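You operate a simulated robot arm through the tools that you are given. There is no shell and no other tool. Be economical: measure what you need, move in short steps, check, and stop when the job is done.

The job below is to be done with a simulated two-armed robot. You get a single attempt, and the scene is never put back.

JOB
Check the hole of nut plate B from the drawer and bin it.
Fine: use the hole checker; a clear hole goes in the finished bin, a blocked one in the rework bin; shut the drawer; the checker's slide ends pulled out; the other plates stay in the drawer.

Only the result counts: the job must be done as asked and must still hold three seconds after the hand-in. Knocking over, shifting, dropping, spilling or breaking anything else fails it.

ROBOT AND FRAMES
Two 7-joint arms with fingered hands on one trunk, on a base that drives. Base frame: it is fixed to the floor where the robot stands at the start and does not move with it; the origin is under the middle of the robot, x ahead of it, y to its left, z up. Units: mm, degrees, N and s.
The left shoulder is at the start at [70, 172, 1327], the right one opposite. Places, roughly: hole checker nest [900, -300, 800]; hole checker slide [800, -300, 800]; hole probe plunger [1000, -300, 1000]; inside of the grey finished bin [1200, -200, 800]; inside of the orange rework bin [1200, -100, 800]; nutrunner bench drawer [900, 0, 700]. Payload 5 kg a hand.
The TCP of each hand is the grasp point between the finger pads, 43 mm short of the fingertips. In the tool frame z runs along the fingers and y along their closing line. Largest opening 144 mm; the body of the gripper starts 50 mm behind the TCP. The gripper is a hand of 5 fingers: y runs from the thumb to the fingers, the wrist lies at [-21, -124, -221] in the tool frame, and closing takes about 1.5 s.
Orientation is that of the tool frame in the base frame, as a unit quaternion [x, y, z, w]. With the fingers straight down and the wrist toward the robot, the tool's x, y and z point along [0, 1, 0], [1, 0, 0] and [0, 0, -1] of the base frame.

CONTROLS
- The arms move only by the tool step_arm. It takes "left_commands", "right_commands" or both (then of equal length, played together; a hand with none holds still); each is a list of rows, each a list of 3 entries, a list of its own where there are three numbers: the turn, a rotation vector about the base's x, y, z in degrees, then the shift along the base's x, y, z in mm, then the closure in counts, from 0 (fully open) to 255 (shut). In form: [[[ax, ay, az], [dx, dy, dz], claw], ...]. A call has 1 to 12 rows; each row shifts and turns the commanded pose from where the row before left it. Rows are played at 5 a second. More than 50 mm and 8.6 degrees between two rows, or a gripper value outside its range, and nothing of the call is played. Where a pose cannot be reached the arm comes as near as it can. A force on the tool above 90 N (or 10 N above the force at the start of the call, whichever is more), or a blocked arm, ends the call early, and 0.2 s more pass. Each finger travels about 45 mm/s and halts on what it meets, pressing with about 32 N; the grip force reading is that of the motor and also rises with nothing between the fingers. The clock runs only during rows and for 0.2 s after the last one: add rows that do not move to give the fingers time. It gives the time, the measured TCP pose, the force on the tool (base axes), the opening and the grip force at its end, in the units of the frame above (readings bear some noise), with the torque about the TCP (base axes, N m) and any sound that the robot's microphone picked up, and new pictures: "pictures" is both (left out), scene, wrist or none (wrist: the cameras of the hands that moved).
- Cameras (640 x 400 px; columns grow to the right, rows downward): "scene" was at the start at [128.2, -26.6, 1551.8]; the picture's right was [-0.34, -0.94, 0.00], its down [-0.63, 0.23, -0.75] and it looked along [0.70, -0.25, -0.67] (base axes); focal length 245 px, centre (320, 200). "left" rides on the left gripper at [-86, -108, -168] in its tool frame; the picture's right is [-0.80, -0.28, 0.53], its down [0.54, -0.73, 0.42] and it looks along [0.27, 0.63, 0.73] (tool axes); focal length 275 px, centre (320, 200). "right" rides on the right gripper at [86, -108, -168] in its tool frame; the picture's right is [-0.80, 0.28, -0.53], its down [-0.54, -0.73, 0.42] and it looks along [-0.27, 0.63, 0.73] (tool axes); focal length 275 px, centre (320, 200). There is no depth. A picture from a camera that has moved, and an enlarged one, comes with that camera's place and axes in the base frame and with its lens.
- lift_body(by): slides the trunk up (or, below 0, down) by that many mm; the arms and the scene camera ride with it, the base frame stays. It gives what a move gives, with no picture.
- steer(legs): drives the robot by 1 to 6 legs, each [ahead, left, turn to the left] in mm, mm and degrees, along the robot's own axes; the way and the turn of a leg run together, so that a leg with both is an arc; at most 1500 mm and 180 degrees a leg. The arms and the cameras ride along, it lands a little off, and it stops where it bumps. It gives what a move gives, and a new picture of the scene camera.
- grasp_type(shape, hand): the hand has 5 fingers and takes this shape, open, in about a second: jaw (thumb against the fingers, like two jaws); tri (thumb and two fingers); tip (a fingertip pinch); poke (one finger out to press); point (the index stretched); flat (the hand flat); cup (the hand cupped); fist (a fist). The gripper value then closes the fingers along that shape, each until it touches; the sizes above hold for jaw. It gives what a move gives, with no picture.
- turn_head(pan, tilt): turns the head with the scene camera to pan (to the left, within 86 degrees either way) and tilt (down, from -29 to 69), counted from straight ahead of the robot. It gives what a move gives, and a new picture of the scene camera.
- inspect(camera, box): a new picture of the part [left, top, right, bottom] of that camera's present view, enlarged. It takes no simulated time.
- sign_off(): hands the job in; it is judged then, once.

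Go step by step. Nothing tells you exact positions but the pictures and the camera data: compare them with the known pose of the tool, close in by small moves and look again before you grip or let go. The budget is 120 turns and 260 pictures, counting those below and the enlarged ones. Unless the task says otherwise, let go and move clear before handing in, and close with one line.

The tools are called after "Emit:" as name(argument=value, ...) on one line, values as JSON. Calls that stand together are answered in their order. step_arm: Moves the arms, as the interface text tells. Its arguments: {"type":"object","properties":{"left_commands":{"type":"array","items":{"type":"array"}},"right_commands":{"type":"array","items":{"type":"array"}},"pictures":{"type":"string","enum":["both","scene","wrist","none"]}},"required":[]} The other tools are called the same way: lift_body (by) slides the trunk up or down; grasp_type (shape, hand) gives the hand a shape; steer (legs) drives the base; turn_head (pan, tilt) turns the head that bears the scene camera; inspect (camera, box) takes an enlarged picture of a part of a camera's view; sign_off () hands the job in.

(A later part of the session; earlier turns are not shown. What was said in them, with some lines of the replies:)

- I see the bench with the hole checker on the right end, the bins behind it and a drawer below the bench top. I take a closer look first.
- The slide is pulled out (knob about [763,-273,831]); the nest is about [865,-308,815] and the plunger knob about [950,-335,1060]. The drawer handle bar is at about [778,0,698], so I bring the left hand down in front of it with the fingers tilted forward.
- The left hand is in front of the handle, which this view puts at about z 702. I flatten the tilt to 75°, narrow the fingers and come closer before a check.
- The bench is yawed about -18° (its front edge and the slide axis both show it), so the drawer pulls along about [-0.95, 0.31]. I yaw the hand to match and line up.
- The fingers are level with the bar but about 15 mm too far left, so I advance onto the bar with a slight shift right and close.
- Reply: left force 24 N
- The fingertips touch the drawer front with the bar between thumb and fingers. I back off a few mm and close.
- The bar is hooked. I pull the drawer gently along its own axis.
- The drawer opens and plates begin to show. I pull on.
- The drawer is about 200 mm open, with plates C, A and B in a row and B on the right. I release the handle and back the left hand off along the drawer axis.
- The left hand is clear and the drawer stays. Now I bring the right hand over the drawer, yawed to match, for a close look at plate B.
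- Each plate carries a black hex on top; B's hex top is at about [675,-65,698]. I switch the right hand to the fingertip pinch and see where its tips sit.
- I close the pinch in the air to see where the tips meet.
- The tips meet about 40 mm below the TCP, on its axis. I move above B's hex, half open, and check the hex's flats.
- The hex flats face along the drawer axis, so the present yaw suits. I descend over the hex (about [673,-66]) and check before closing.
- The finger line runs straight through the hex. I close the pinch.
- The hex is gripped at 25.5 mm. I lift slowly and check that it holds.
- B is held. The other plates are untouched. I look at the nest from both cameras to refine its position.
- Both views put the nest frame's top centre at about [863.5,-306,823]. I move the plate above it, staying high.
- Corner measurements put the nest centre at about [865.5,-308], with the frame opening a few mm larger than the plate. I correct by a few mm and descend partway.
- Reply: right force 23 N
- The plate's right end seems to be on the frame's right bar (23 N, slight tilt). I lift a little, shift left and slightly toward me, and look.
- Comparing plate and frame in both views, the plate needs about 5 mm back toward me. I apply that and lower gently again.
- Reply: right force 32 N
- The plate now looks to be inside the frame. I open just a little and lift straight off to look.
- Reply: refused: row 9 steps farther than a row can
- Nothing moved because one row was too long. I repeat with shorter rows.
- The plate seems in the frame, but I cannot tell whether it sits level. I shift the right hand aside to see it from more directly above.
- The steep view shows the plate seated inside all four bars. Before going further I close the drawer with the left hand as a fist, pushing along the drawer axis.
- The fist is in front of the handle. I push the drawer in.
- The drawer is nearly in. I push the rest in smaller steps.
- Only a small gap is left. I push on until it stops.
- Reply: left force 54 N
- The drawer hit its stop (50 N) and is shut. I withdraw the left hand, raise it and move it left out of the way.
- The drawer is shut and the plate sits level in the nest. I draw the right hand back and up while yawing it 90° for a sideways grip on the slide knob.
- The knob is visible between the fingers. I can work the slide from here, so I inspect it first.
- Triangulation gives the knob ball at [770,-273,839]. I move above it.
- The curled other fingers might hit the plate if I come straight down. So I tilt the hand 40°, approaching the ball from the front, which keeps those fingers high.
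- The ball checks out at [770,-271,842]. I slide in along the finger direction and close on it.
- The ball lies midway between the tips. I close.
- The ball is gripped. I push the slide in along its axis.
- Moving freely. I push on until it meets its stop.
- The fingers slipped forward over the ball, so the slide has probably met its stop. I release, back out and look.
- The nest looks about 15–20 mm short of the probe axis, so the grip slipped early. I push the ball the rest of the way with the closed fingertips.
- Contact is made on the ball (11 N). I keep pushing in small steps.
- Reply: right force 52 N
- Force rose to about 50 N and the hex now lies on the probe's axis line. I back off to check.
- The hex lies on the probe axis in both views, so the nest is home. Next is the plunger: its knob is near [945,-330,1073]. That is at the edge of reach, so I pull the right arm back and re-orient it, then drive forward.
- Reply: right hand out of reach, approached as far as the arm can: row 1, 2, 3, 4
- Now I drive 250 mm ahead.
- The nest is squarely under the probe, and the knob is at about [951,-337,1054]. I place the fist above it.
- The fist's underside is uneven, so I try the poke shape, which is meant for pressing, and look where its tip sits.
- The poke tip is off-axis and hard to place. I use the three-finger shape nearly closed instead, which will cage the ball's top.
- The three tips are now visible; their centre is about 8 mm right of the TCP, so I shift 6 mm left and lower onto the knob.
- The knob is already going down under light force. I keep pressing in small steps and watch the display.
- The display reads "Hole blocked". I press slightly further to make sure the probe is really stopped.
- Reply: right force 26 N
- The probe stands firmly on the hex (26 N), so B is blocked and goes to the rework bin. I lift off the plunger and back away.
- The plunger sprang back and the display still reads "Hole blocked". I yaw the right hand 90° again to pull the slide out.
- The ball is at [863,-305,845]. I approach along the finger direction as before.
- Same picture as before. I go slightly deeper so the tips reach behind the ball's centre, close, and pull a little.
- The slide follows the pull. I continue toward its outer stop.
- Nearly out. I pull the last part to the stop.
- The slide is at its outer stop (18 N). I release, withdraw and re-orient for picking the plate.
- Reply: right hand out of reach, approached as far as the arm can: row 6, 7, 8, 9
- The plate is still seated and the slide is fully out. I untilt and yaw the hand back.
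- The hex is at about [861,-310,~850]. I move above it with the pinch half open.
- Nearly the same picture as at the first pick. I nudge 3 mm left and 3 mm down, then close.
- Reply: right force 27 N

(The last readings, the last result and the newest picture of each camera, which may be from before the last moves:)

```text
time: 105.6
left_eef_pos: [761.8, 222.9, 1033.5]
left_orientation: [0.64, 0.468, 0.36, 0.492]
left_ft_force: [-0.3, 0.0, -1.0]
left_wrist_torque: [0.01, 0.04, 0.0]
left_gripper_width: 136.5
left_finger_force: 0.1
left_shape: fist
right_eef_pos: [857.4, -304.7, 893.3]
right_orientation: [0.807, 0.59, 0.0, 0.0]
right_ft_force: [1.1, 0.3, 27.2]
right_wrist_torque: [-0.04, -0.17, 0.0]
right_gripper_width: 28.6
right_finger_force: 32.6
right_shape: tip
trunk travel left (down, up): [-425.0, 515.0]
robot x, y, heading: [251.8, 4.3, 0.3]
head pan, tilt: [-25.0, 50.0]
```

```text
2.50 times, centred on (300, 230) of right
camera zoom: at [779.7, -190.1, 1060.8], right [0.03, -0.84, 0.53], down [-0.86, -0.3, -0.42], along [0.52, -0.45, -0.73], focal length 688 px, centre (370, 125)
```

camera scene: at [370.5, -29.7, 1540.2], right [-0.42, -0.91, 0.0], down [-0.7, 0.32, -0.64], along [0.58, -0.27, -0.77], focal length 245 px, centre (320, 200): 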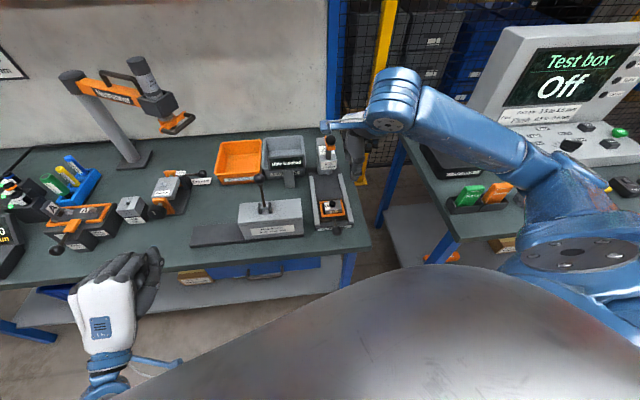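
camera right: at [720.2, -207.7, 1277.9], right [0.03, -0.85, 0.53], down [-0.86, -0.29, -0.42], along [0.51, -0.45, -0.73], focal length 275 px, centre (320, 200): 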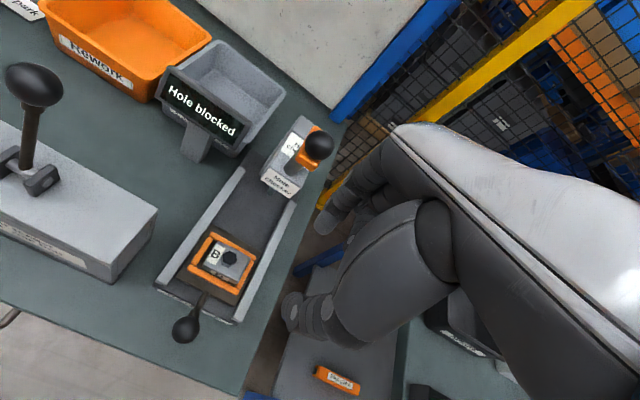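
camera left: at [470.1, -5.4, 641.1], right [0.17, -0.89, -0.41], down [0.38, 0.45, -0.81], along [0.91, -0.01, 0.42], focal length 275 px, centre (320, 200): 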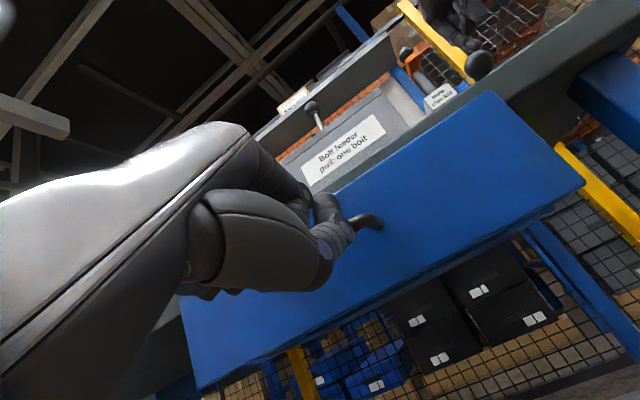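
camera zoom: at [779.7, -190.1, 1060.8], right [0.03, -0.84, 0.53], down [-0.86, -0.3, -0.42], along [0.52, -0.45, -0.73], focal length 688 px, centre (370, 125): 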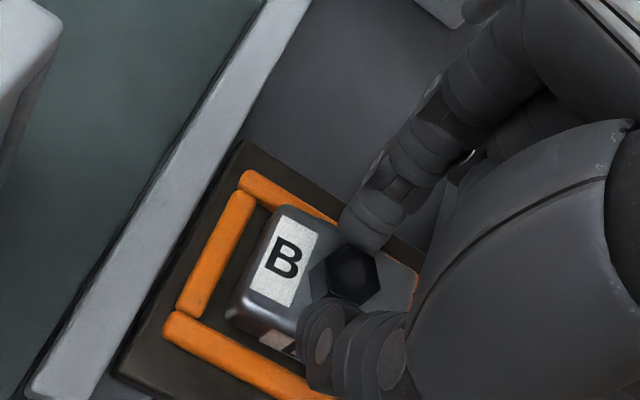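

Gripped again. I lift straight up slowly.

Emit:
step_arm(right_commands=[[[0, 0, 0], [0, 0, 6], 255], [[0, 0, 0], [0, 0, 8], 255], [[0, 0, 0], [0, 0, 12], 255], [[0, 0, 0], [0, 0, 20], 255], [[0, 0, 0], [0, 0, 20], 255], [[0, 0, 0], [0, 0, 0], 255]], pictures="wrist")

Emit:
inspect(camera="scene", box=[255, 125, 375, 235])

```text
time: 107.0
left_eef_pos: [762.1, 222.2, 1031.8]
left_orientation: [0.641, 0.468, 0.359, 0.491]
left_ft_force: [1.0, -0.5, 0.8]
left_wrist_torque: [0.0, 0.03, 0.02]
left_gripper_width: 136.6
left_finger_force: 0.1
left_shape: fist
right_eef_pos: [858.3, -305.4, 956.6]
right_orientation: [0.808, 0.59, -0.002, -0.002]
right_ft_force: [0.1, -0.6, -3.1]
right_wrist_torque: [-0.02, -0.04, 0.0]
right_gripper_width: 27.0
right_finger_force: 32.0
right_shape: tip
trunk travel left (down, up): [-425.0, 515.0]
robot x, y, heading: [252.0, 4.5, 0.1]
head pan, tilt: [-25.0, 50.0]
camera right: at [780.5, -191.4, 1124.1], right [0.03, -0.85, 0.53], down [-0.86, -0.3, -0.42], along [0.51, -0.45, -0.73], focal length 275 px, centre (320, 200)
```

right: 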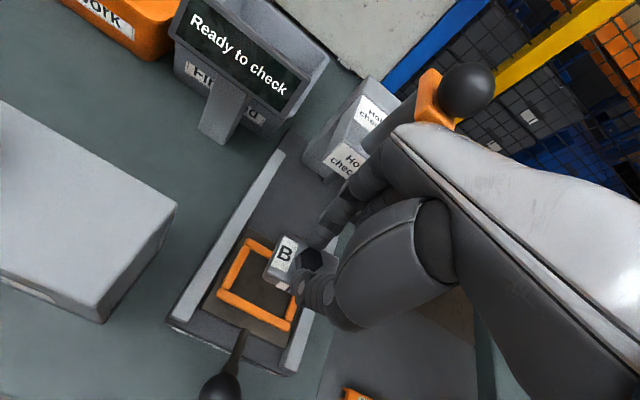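

```text
3.64 times, centred on (315, 180) of scene
camera zoom: at [371.6, -29.7, 1540.1], right [-0.42, -0.91, 0.0], down [-0.7, 0.32, -0.64], along [0.58, -0.27, -0.77], focal length 890 px, centre (338, 273)
```

zoom: 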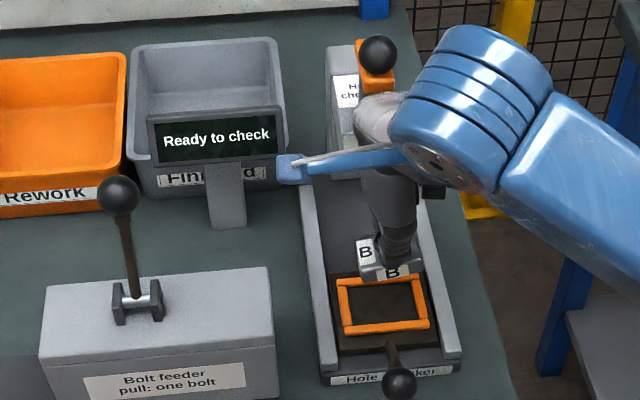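

B is firmly held and the display is back to "Ready to check". The orange rework bin's middle is about [1230,-57], so I raise the plate clear, draw the left hand back, and then drive closer.

Emit:
step_arm(right_commands=[[[0, 0, 0], [-10, 0, 45], 255], [[0, 0, 0], [-10, 0, 45], 255], [[0, 0, 0], [-10, 5, 45], 255], [[0, 0, 0], [-10, 20, 40], 255], [[0, 0, 0], [-5, 40, 25], 255], [[0, 0, 0], [0, 40, 0], 255], [[0, 0, 0], [0, 20, 0], 255]], left_commands=[[[0, 0, 0], [-25, 5, 15], 255], [[0, 0, 0], [-25, 5, 15], 255], [[0, 0, 0], [-25, 5, 15], 255], [[0, 0, 0], [-25, 5, 15], 255], [[0, 0, 0], [-25, 5, 15], 255], [[0, 0, 0], [-25, 5, 15], 255], [[0, 0, 0], [0, 0, 0], 255]], pictures="both")

```text
time: 108.6
left_eef_pos: [628.6, 268.9, 1071.6]
left_orientation: [0.641, 0.467, 0.358, 0.493]
left_ft_force: [-0.6, 0.4, -0.4]
left_wrist_torque: [0.0, -0.01, 0.01]
left_gripper_width: 136.0
left_finger_force: 0.0
left_shape: fist
left hand out of reach, approached as far as the arm can: row 4, 5, 6
right_eef_pos: [812.3, -176.4, 1156.0]
right_orientation: [0.808, 0.589, -0.001, -0.001]
right_ft_force: [0.2, 0.1, -3.7]
right_wrist_torque: [-0.02, 0.0, 0.0]
right_gripper_width: 26.3
right_finger_force: 32.0
right_shape: tip
trunk travel left (down, up): [-425.0, 515.0]
robot x, y, heading: [251.2, 1.1, -0.0]
head pan, tilt: [-25.0, 50.0]
camera scene: at [370.8, -27.6, 1540.0], right [-0.42, -0.91, 0.0], down [-0.7, 0.32, -0.64], along [0.58, -0.27, -0.77], focal length 245 px, centre (320, 200)
camera right: at [735.8, -61.9, 1324.7], right [0.03, -0.84, 0.54], down [-0.86, -0.3, -0.42], along [0.51, -0.45, -0.73], focal length 275 px, centre (320, 200)
camera left: at [421.2, 246.1, 1007.9], right [0.18, -0.89, -0.41], down [0.38, 0.45, -0.81], along [0.91, -0.01, 0.42], focal length 275 px, centre (320, 200)
```

scene: 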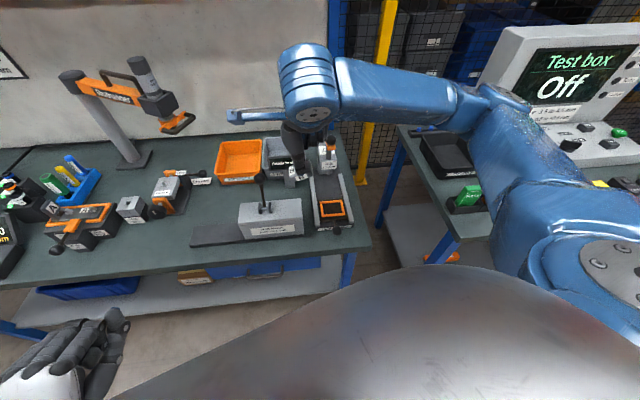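
right: 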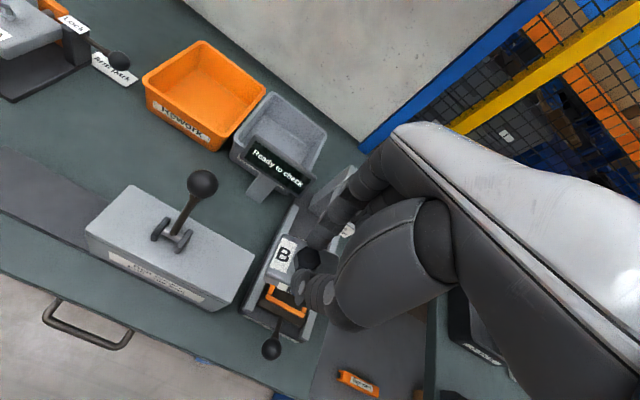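
left: 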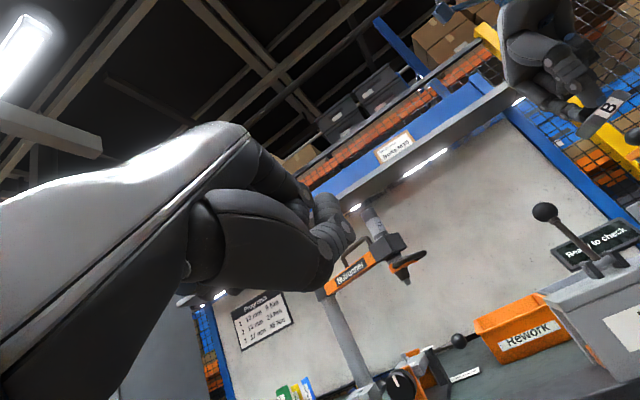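

The bin centre shows again at about [1235,-52]. I drive 150 mm ahead.

Emit:
steer(legs=[[150, 0, 0]])

```text
time: 110.0
left_eef_pos: [773.3, 267.6, 1070.5]
left_orientation: [0.64, 0.467, 0.36, 0.493]
left_ft_force: [0.3, -1.0, -0.3]
left_wrist_torque: [0.0, 0.0, 0.0]
left_gripper_width: 136.4
left_finger_force: 0.0
left_shape: fist
right_eef_pos: [958.2, -178.7, 1157.1]
right_orientation: [0.807, 0.59, -0.001, 0.0]
right_ft_force: [-0.3, -0.3, -3.1]
right_wrist_torque: [-0.03, -0.02, -0.01]
right_gripper_width: 26.7
right_finger_force: 31.9
right_shape: tip
trunk travel left (down, up): [-425.0, 515.0]
robot x, y, heading: [399.6, -0.5, 0.3]
head pan, tilt: [-25.0, 50.0]
camera scene: at [516.1, -28.7, 1540.3], right [-0.42, -0.91, 0.0], down [-0.7, 0.32, -0.64], along [0.58, -0.27, -0.77], focal length 245 px, centre (320, 200)
```

scene: 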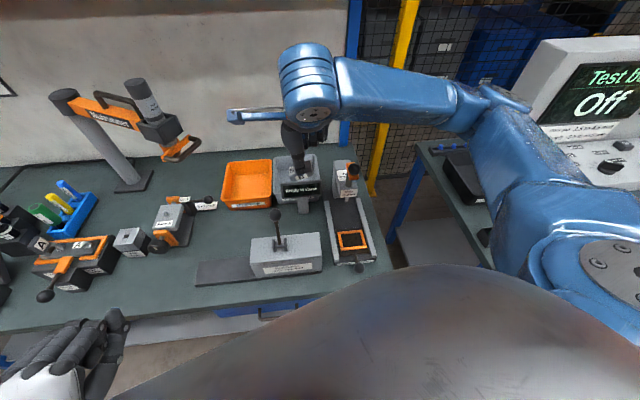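

Robot is at x=400. I carry the plate over the orange bin at safe height.

Emit:
step_arm(right_commands=[[[0, 0, 0], [38, 18, 0], 255], [[0, 0, 0], [38, 18, 0], 255], [[0, 0, 0], [38, 18, 0], 255], [[0, 0, 0], [38, 18, -10], 255], [[0, 0, 0], [38, 18, -15], 255], [[0, 0, 0], [38, 17, -15], 255], [[0, 0, 0], [38, 17, -15], 255], [[0, 0, 0], [0, 0, 0], 255]], pictures="both")

```text
time: 111.8
left_eef_pos: [771.9, 268.3, 1071.3]
left_orientation: [0.641, 0.466, 0.359, 0.494]
left_ft_force: [-0.1, 0.0, -0.3]
left_wrist_torque: [-0.03, -0.01, 0.04]
left_gripper_width: 136.4
left_finger_force: 0.0
left_shape: fist
right_eef_pos: [1223.2, -53.0, 1104.6]
right_orientation: [0.808, 0.59, 0.0, -0.001]
right_ft_force: [0.6, 0.6, -3.4]
right_wrist_torque: [-0.01, -0.01, -0.01]
right_gripper_width: 26.4
right_finger_force: 31.7
right_shape: tip
trunk travel left (down, up): [-425.0, 515.0]
robot x, y, heading: [400.9, -0.7, 0.0]
head pan, tilt: [-25.0, 50.0]
camera scene: at [514.3, -29.2, 1540.3], right [-0.42, -0.91, 0.0], down [-0.69, 0.32, -0.64], along [0.58, -0.27, -0.77], focal length 245 px, centre (320, 200)
camera right: at [1146.1, 61.9, 1272.0], right [0.03, -0.85, 0.53], down [-0.86, -0.3, -0.42], along [0.51, -0.45, -0.73], focal length 275 px, centre (320, 200)
```

scene: 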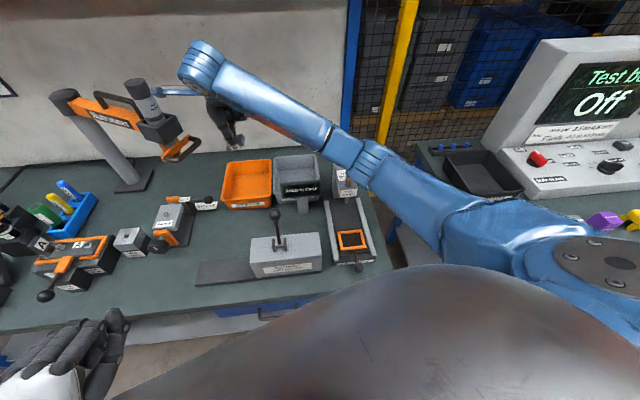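
right: 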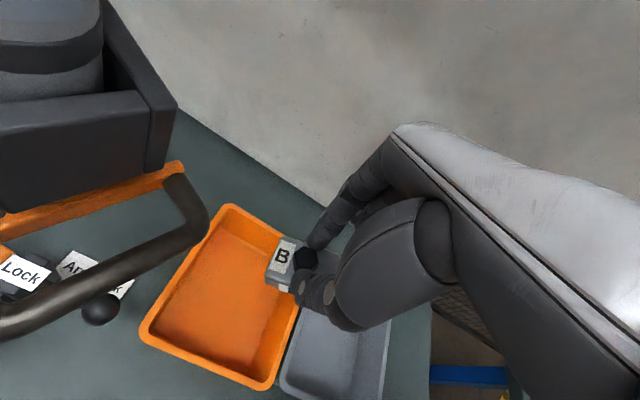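

The plate hangs over the middle of the rework bin, clear of the nutrunner. I lower it into the bin.

Emit:
step_arm(right_commands=[[[0, 0, 0], [0, -3, -40], 255], [[0, 0, 0], [0, 0, -40], 255], [[0, 0, 0], [0, 0, -40], 255], [[0, 0, 0], [0, 0, -30], 255], [[0, 0, 0], [0, 0, -20], 255], [[0, 0, 0], [0, 0, 0], 255]], pictures="both")

Emit:
inspect(camera="scene", box=[190, 110, 330, 220])

```text
time: 113.2
left_eef_pos: [775.8, 268.8, 1069.6]
left_orientation: [0.64, 0.468, 0.36, 0.492]
left_ft_force: [-0.8, 0.2, -0.7]
left_wrist_torque: [0.03, 0.0, 0.02]
left_gripper_width: 136.1
left_finger_force: 0.0
left_shape: fist
right_eef_pos: [1225.3, -57.8, 931.0]
right_orientation: [0.807, 0.591, 0.0, -0.001]
right_ft_force: [-0.4, 0.6, -4.5]
right_wrist_torque: [-0.03, 0.0, -0.01]
right_gripper_width: 26.4
right_finger_force: 32.1
right_shape: tip
trunk travel left (down, up): [-425.0, 515.0]
robot x, y, heading: [395.8, 3.7, 0.4]
head pan, tilt: [-25.0, 50.0]
camera scene: at [517.7, -28.5, 1540.1], right [-0.42, -0.91, 0.0], down [-0.7, 0.32, -0.64], along [0.58, -0.27, -0.77], focal length 245 px, centre (320, 200)
camera right: at [1148.5, 56.7, 1099.5], right [0.03, -0.85, 0.53], down [-0.86, -0.3, -0.42], along [0.51, -0.45, -0.73], focal length 275 px, centre (320, 200)
```

scene: 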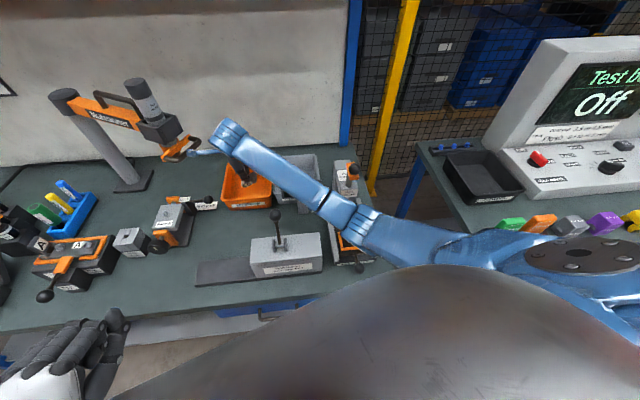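
right: 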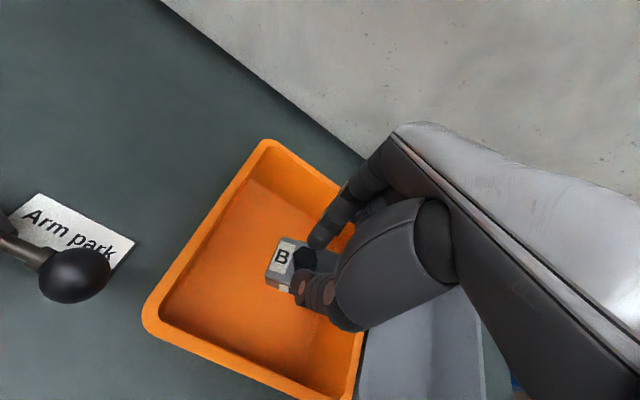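

```text
3.64 times, centred on (260, 165) of scene
camera zoom: at [517.7, -28.5, 1540.1], right [-0.42, -0.91, 0.0], down [-0.7, 0.32, -0.64], along [0.58, -0.27, -0.77], focal length 890 px, centre (538, 327)
```

zoom: 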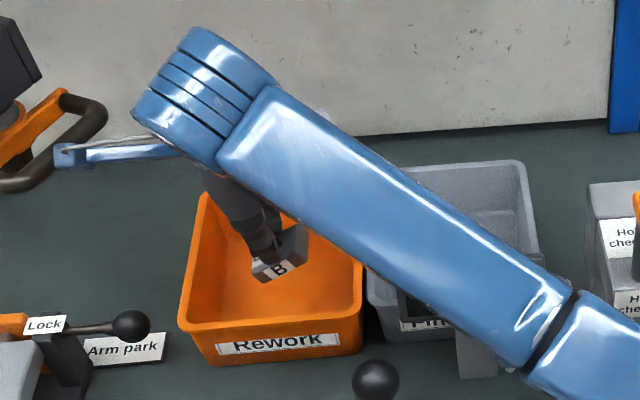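

The wrist's side bracket passes close to the nutrunner handle, so I shift slightly right as I lower the last stretch.

Emit:
step_arm(right_commands=[[[0, 0, 0], [0, -8, -8], 255], [[0, 0, 0], [0, 0, -10], 255], [[0, 0, 0], [0, 0, -10], 255], [[0, 0, 0], [0, 0, -8], 255], [[0, 0, 0], [0, 0, 0], 255]], pictures="wrist")

Emit:
inspect(camera="scene", box=[190, 110, 330, 220])

```text
time: 114.4
left_eef_pos: [774.7, 268.6, 1069.0]
left_orientation: [0.64, 0.468, 0.359, 0.492]
left_ft_force: [0.0, -0.1, -0.4]
left_wrist_torque: [-0.01, -0.01, 0.0]
left_gripper_width: 136.3
left_finger_force: 0.0
left_shape: fist
right_eef_pos: [1226.3, -65.1, 895.2]
right_orientation: [0.808, 0.59, -0.001, -0.001]
right_ft_force: [-0.4, 0.3, -4.0]
right_wrist_torque: [-0.02, -0.02, 0.02]
right_gripper_width: 26.6
right_finger_force: 31.8
right_shape: tip
trunk travel left (down, up): [-425.0, 515.0]
robot x, y, heading: [395.6, 0.9, 0.4]
head pan, tilt: [-25.0, 50.0]
camera right: at [1148.5, 49.9, 1063.2], right [0.03, -0.85, 0.53], down [-0.86, -0.3, -0.42], along [0.51, -0.45, -0.73], focal length 275 px, centre (320, 200)
```

right: 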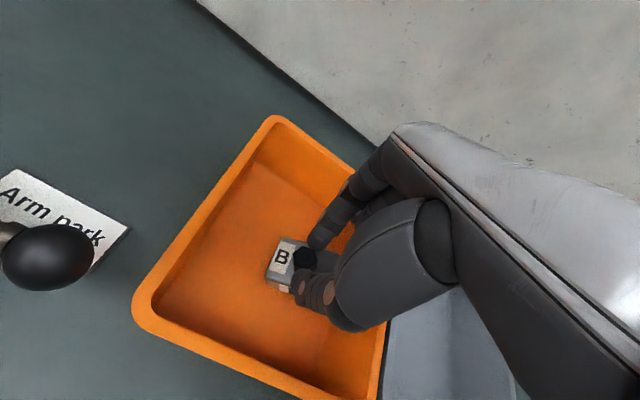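

```text
3.64 times, centred on (260, 165) of scene
camera zoom: at [517.7, -28.4, 1540.1], right [-0.42, -0.91, 0.0], down [-0.7, 0.32, -0.64], along [0.58, -0.27, -0.77], focal length 890 px, centre (538, 327)
```

zoom: 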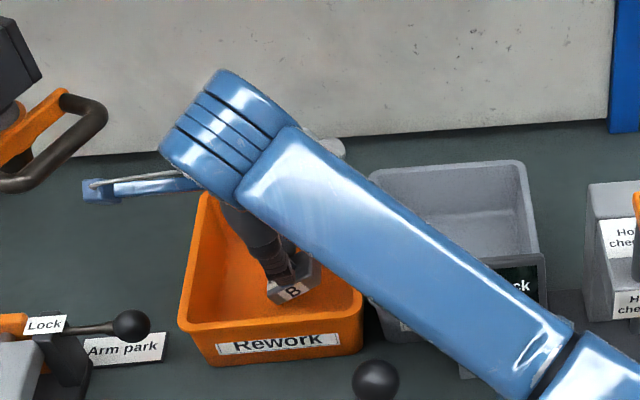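

Emit:
step_arm(right_commands=[[[0, 0, 0], [0, 0, -7], 255], [[0, 0, 0], [0, 0, -6], 255], [[0, 0, 0], [0, 0, -5], 255], [[0, 0, 0], [0, 0, 0], 255]], pictures="none")

Emit:
inspect(camera="right", box=[200, 160, 400, 320])

```text
time: 115.4
left_eef_pos: [774.7, 268.0, 1068.8]
left_orientation: [0.64, 0.468, 0.359, 0.492]
left_ft_force: [-0.5, -0.4, 0.4]
left_wrist_torque: [0.0, 0.01, 0.01]
left_gripper_width: 136.2
left_finger_force: 0.0
left_shape: fist
right_eef_pos: [1224.3, -63.1, 879.1]
right_orientation: [0.807, 0.59, -0.001, -0.001]
right_ft_force: [1.6, -0.1, -1.1]
right_wrist_torque: [0.1, 0.0, 0.01]
right_gripper_width: 26.6
right_finger_force: 31.9
right_shape: tip
trunk travel left (down, up): [-425.0, 515.0]
robot x, y, heading: [397.5, -0.1, 0.4]
head pan, tilt: [-25.0, 50.0]
```

```text
2.50 times, centred on (300, 240) of right
camera zoom: at [1148.2, 50.3, 1045.7], right [0.03, -0.85, 0.53], down [-0.86, -0.3, -0.42], along [0.51, -0.45, -0.73], focal length 688 px, centre (370, 100)
```

zoom: 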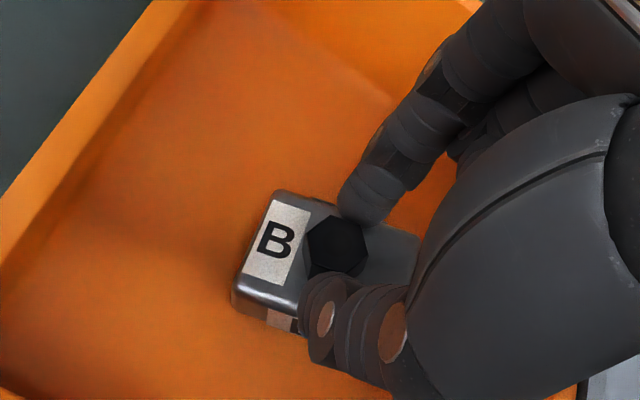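

The plate just touches the bin floor. I release it and lift straight up.

Emit:
step_arm(right_commands=[[[0, 0, 0], [0, 0, -2], 255], [[0, 0, 0], [0, 0, 0], 215], [[0, 0, 0], [0, 0, 0], 180], [[0, 0, 0], [0, 0, 0], 150], [[0, 0, 0], [0, 0, 0], 150], [[0, 0, 0], [0, 0, 0], 150], [[0, 0, 0], [0, 0, 15], 150], [[0, 0, 0], [0, 0, 30], 150], [[0, 0, 0], [0, 0, 35], 150], [[0, 0, 0], [0, 0, 40], 150], [[0, 0, 0], [0, 0, 40], 150], [[0, 0, 0], [0, 0, 40], 150]], pictures="wrist")

```text
time: 118.0
left_eef_pos: [774.4, 268.7, 1069.3]
left_orientation: [0.64, 0.467, 0.359, 0.493]
left_ft_force: [0.2, -0.7, -0.6]
left_wrist_torque: [-0.03, -0.01, 0.03]
left_gripper_width: 136.1
left_finger_force: 0.1
left_shape: fist
right_eef_pos: [1225.9, -63.8, 1077.1]
right_orientation: [0.808, 0.59, -0.002, 0.0]
right_ft_force: [-0.5, 0.4, -0.7]
right_wrist_torque: [0.04, -0.04, 0.0]
right_gripper_width: 59.0
right_finger_force: 0.1
right_shape: tip
trunk travel left (down, up): [-425.0, 515.0]
robot x, y, heading: [398.2, 3.2, 0.4]
head pan, tilt: [-25.0, 50.0]
camera right: at [1148.7, 50.7, 1245.4], right [0.03, -0.84, 0.53], down [-0.86, -0.3, -0.42], along [0.51, -0.45, -0.73], focal length 275 px, centre (320, 200)
```

right: 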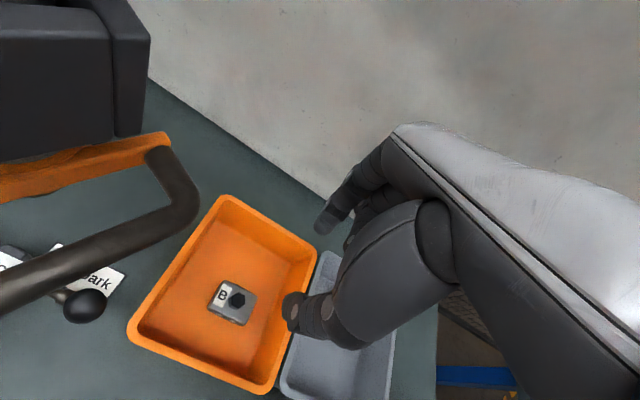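

Plate B lies flat in the rework bin. I retract the right hand along the way it came and then check everything.

Emit:
step_arm(right_commands=[[[0, 0, 0], [0, 0, 40], 150], [[0, 0, 0], [-38, -18, 30], 150], [[0, 0, 0], [-40, -20, 10], 150], [[0, 0, 0], [-40, -20, 0], 150], [[0, 0, 0], [-40, -20, 0], 150], [[0, 0, 0], [-40, -20, 0], 150], [[0, 0, 0], [-40, -20, 0], 150], [[0, 0, 0], [-20, -20, 0], 150], [[0, 0, 0], [0, 0, 0], 150]], pictures="scene")

Emit:
steer(legs=[[-300, 0, 0]])

Emit:
inspect(camera="scene", box=[200, 120, 390, 270])

```text
refused: row 2 steps farther than a row can; nothing moved
```

```text
time: 120.0
left_eef_pos: [476.0, 270.1, 1069.9]
left_orientation: [0.639, 0.47, 0.361, 0.491]
left_ft_force: [0.8, 0.1, 0.1]
left_wrist_torque: [0.0, 0.01, 0.0]
left_gripper_width: 136.2
left_finger_force: 0.0
left_shape: fist
right_eef_pos: [929.2, -61.3, 1078.6]
right_orientation: [0.806, 0.592, 0.0, -0.002]
right_ft_force: [0.1, -0.8, 0.0]
right_wrist_torque: [-0.02, -0.01, 0.01]
right_gripper_width: 59.2
right_finger_force: 0.2
right_shape: tip
trunk travel left (down, up): [-425.0, 515.0]
robot x, y, heading: [99.4, 0.7, 0.6]
head pan, tilt: [-25.0, 50.0]
camera scene: at [220.5, -29.9, 1540.1], right [-0.41, -0.91, 0.0], down [-0.7, 0.32, -0.64], along [0.59, -0.27, -0.77], focal length 245 px, centre (320, 200)
```

scene: 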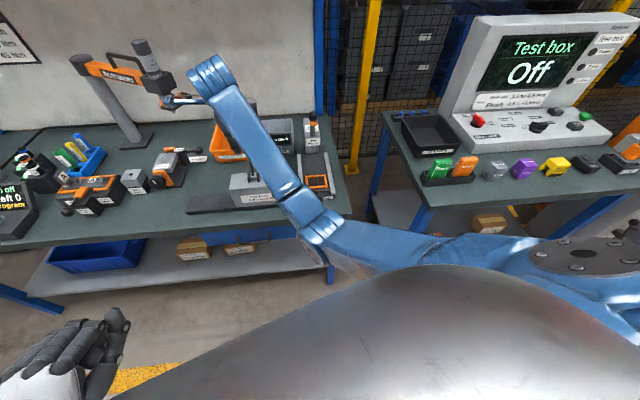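

```text
2.67 times, centred on (295, 195) of scene
camera zoom: at [220.5, -29.9, 1540.1], right [-0.41, -0.91, 0.0], down [-0.7, 0.32, -0.64], along [0.59, -0.27, -0.77], focal length 653 px, centre (387, 213)
```

zoom: 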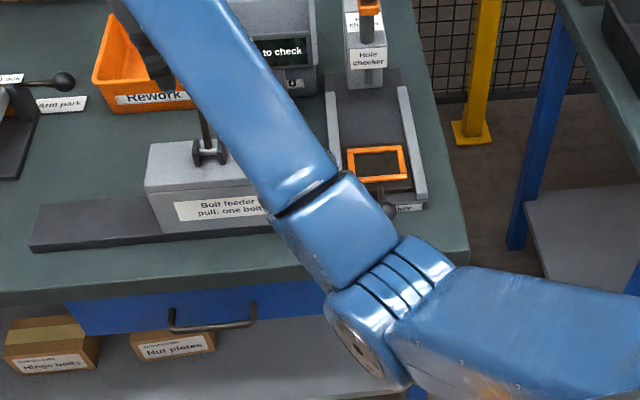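

The arm move was refused while the drive ran, but the hand travelled high enough and met no force. I raise the hand and swing it clear to look.

Emit:
step_arm(right_commands=[[[0, 0, 0], [0, 0, 45], 150], [[0, 0, 0], [0, 0, 45], 150], [[0, 0, 0], [-25, -35, 10], 150], [[0, 0, 0], [-25, -40, 10], 150], [[0, 0, 0], [-25, -40, 0], 150], [[0, 0, 0], [-25, -40, 0], 150], [[0, 0, 0], [-25, -40, 0], 150], [[0, 0, 0], [-25, -40, 0], 150], [[0, 0, 0], [-20, -40, 0], 150], [[0, 0, 0], [0, -40, 0], 150], [[0, 0, 0], [0, -40, 0], 150]], pictures="both")

Emit:
inspect(camera="scene", box=[60, 50, 360, 260])

Emit:
inspect(camera="scene", box=[200, 110, 350, 230])

```text
time: 122.4
left_eef_pos: [475.5, 266.5, 1070.0]
left_orientation: [0.639, 0.468, 0.361, 0.492]
left_ft_force: [-0.5, -1.0, 1.0]
left_wrist_torque: [0.0, 0.04, 0.05]
left_gripper_width: 136.3
left_finger_force: 0.1
left_shape: fist
right_eef_pos: [764.4, -418.9, 1183.0]
right_orientation: [0.805, 0.593, 0.001, -0.003]
right_ft_force: [-0.1, -0.6, 0.8]
right_wrist_torque: [0.08, 0.05, 0.02]
right_gripper_width: 59.2
right_finger_force: 0.0
right_shape: tip
right hand out of reach, approached as far as the arm can: row 8
trunk travel left (down, up): [-425.0, 515.0]
robot x, y, heading: [100.7, 0.1, 0.9]
head pan, tilt: [-25.0, 50.0]
camera scene: at [220.7, -32.2, 1540.0], right [-0.41, -0.91, 0.0], down [-0.7, 0.32, -0.64], along [0.59, -0.26, -0.77], focal length 245 px, centre (320, 200)
camera right: at [685.3, -305.5, 1352.1], right [0.04, -0.85, 0.53], down [-0.85, -0.3, -0.42], along [0.52, -0.44, -0.73], focal length 275 px, centre (320, 200)
```

scene: 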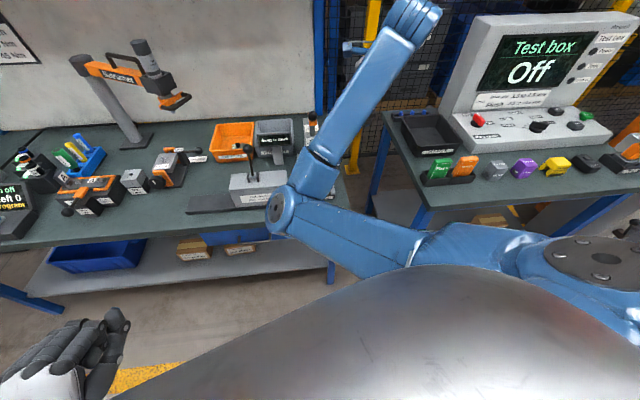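
right: 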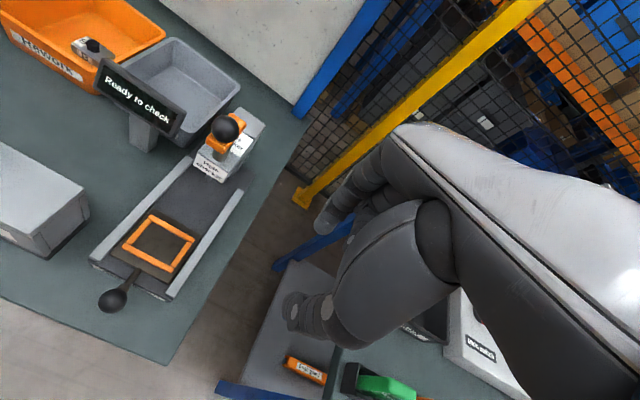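

```text
1.90 times, centred on (210, 155) of scene
camera zoom: at [220.7, -32.2, 1540.0], right [-0.41, -0.91, 0.0], down [-0.7, 0.32, -0.64], along [0.59, -0.26, -0.77], focal length 466 px, centre (530, 286)
```

zoom: 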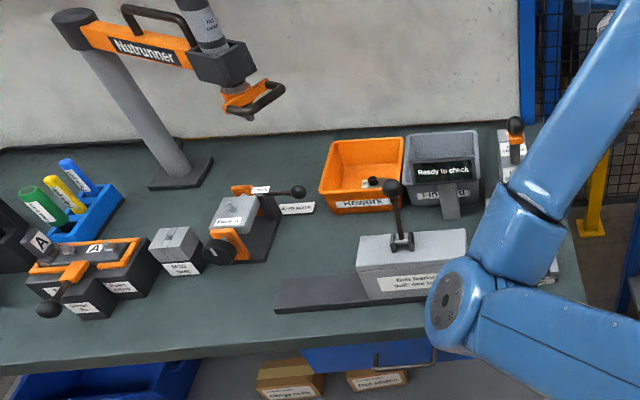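

```text
3.33 times, centred on (275, 170) of scene
camera zoom: at [220.7, -32.2, 1540.0], right [-0.41, -0.91, 0.0], down [-0.7, 0.32, -0.64], along [0.59, -0.26, -0.77], focal length 816 px, centre (470, 300)
```

zoom: 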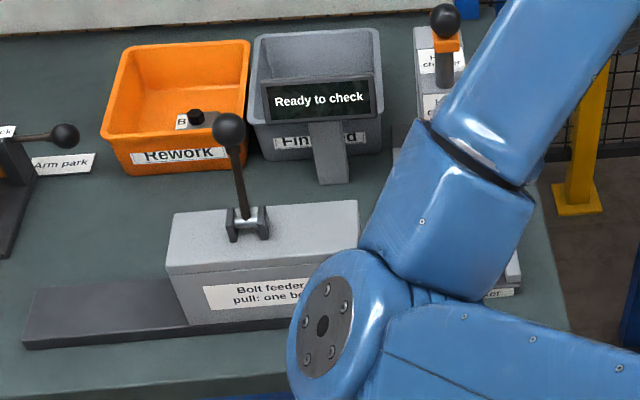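

Plate B is in the rework bin, the slide is out and nothing else has moved. I check the drawer front once more.

Emit:
inspect(camera="scene", box=[160, 200, 340, 310])

Emit:
inspect(camera="right", box=[60, 160, 260, 330])

```text
3.56 times, centred on (250, 255) of scene
camera zoom: at [220.7, -32.2, 1540.0], right [-0.41, -0.91, 0.0], down [-0.7, 0.32, -0.64], along [0.59, -0.26, -0.77], focal length 870 px, centre (569, 4)
```

zoom: 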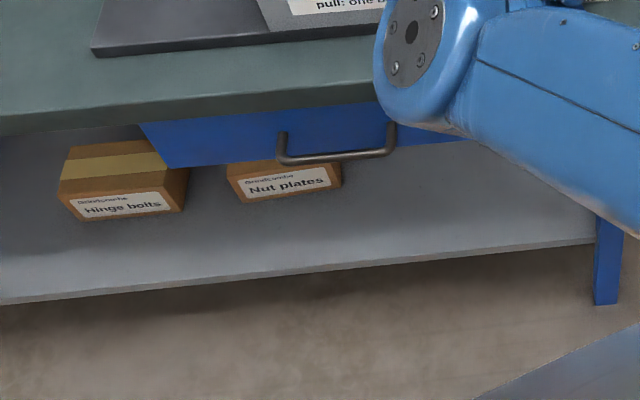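

```text
2.35 times, centred on (160, 245) of right
camera zoom: at [685.3, -305.5, 1352.1], right [0.04, -0.85, 0.53], down [-0.85, -0.3, -0.42], along [0.52, -0.44, -0.73], focal length 648 px, centre (696, 94)
```

zoom: 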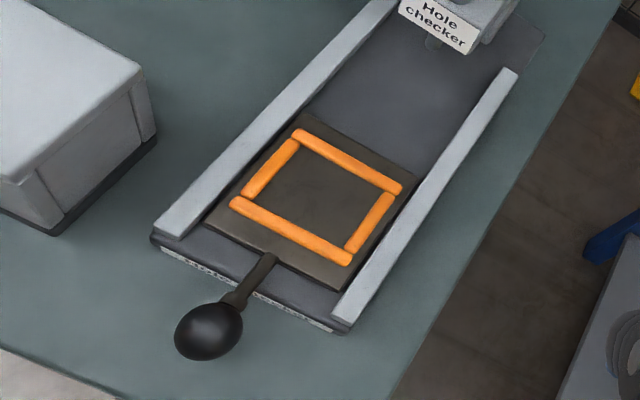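

The drawer is flush, the slide is fully out, and plate B lies in the rework bin with both hands clear, so I hand in.

Emit:
sign_off()

```text
The job is handed in.
```

I checked plate B: the hole checker read "Hole blocked", so it is in the orange rework bin. The drawer is shut with A and C inside, and the checker slide is pulled out.
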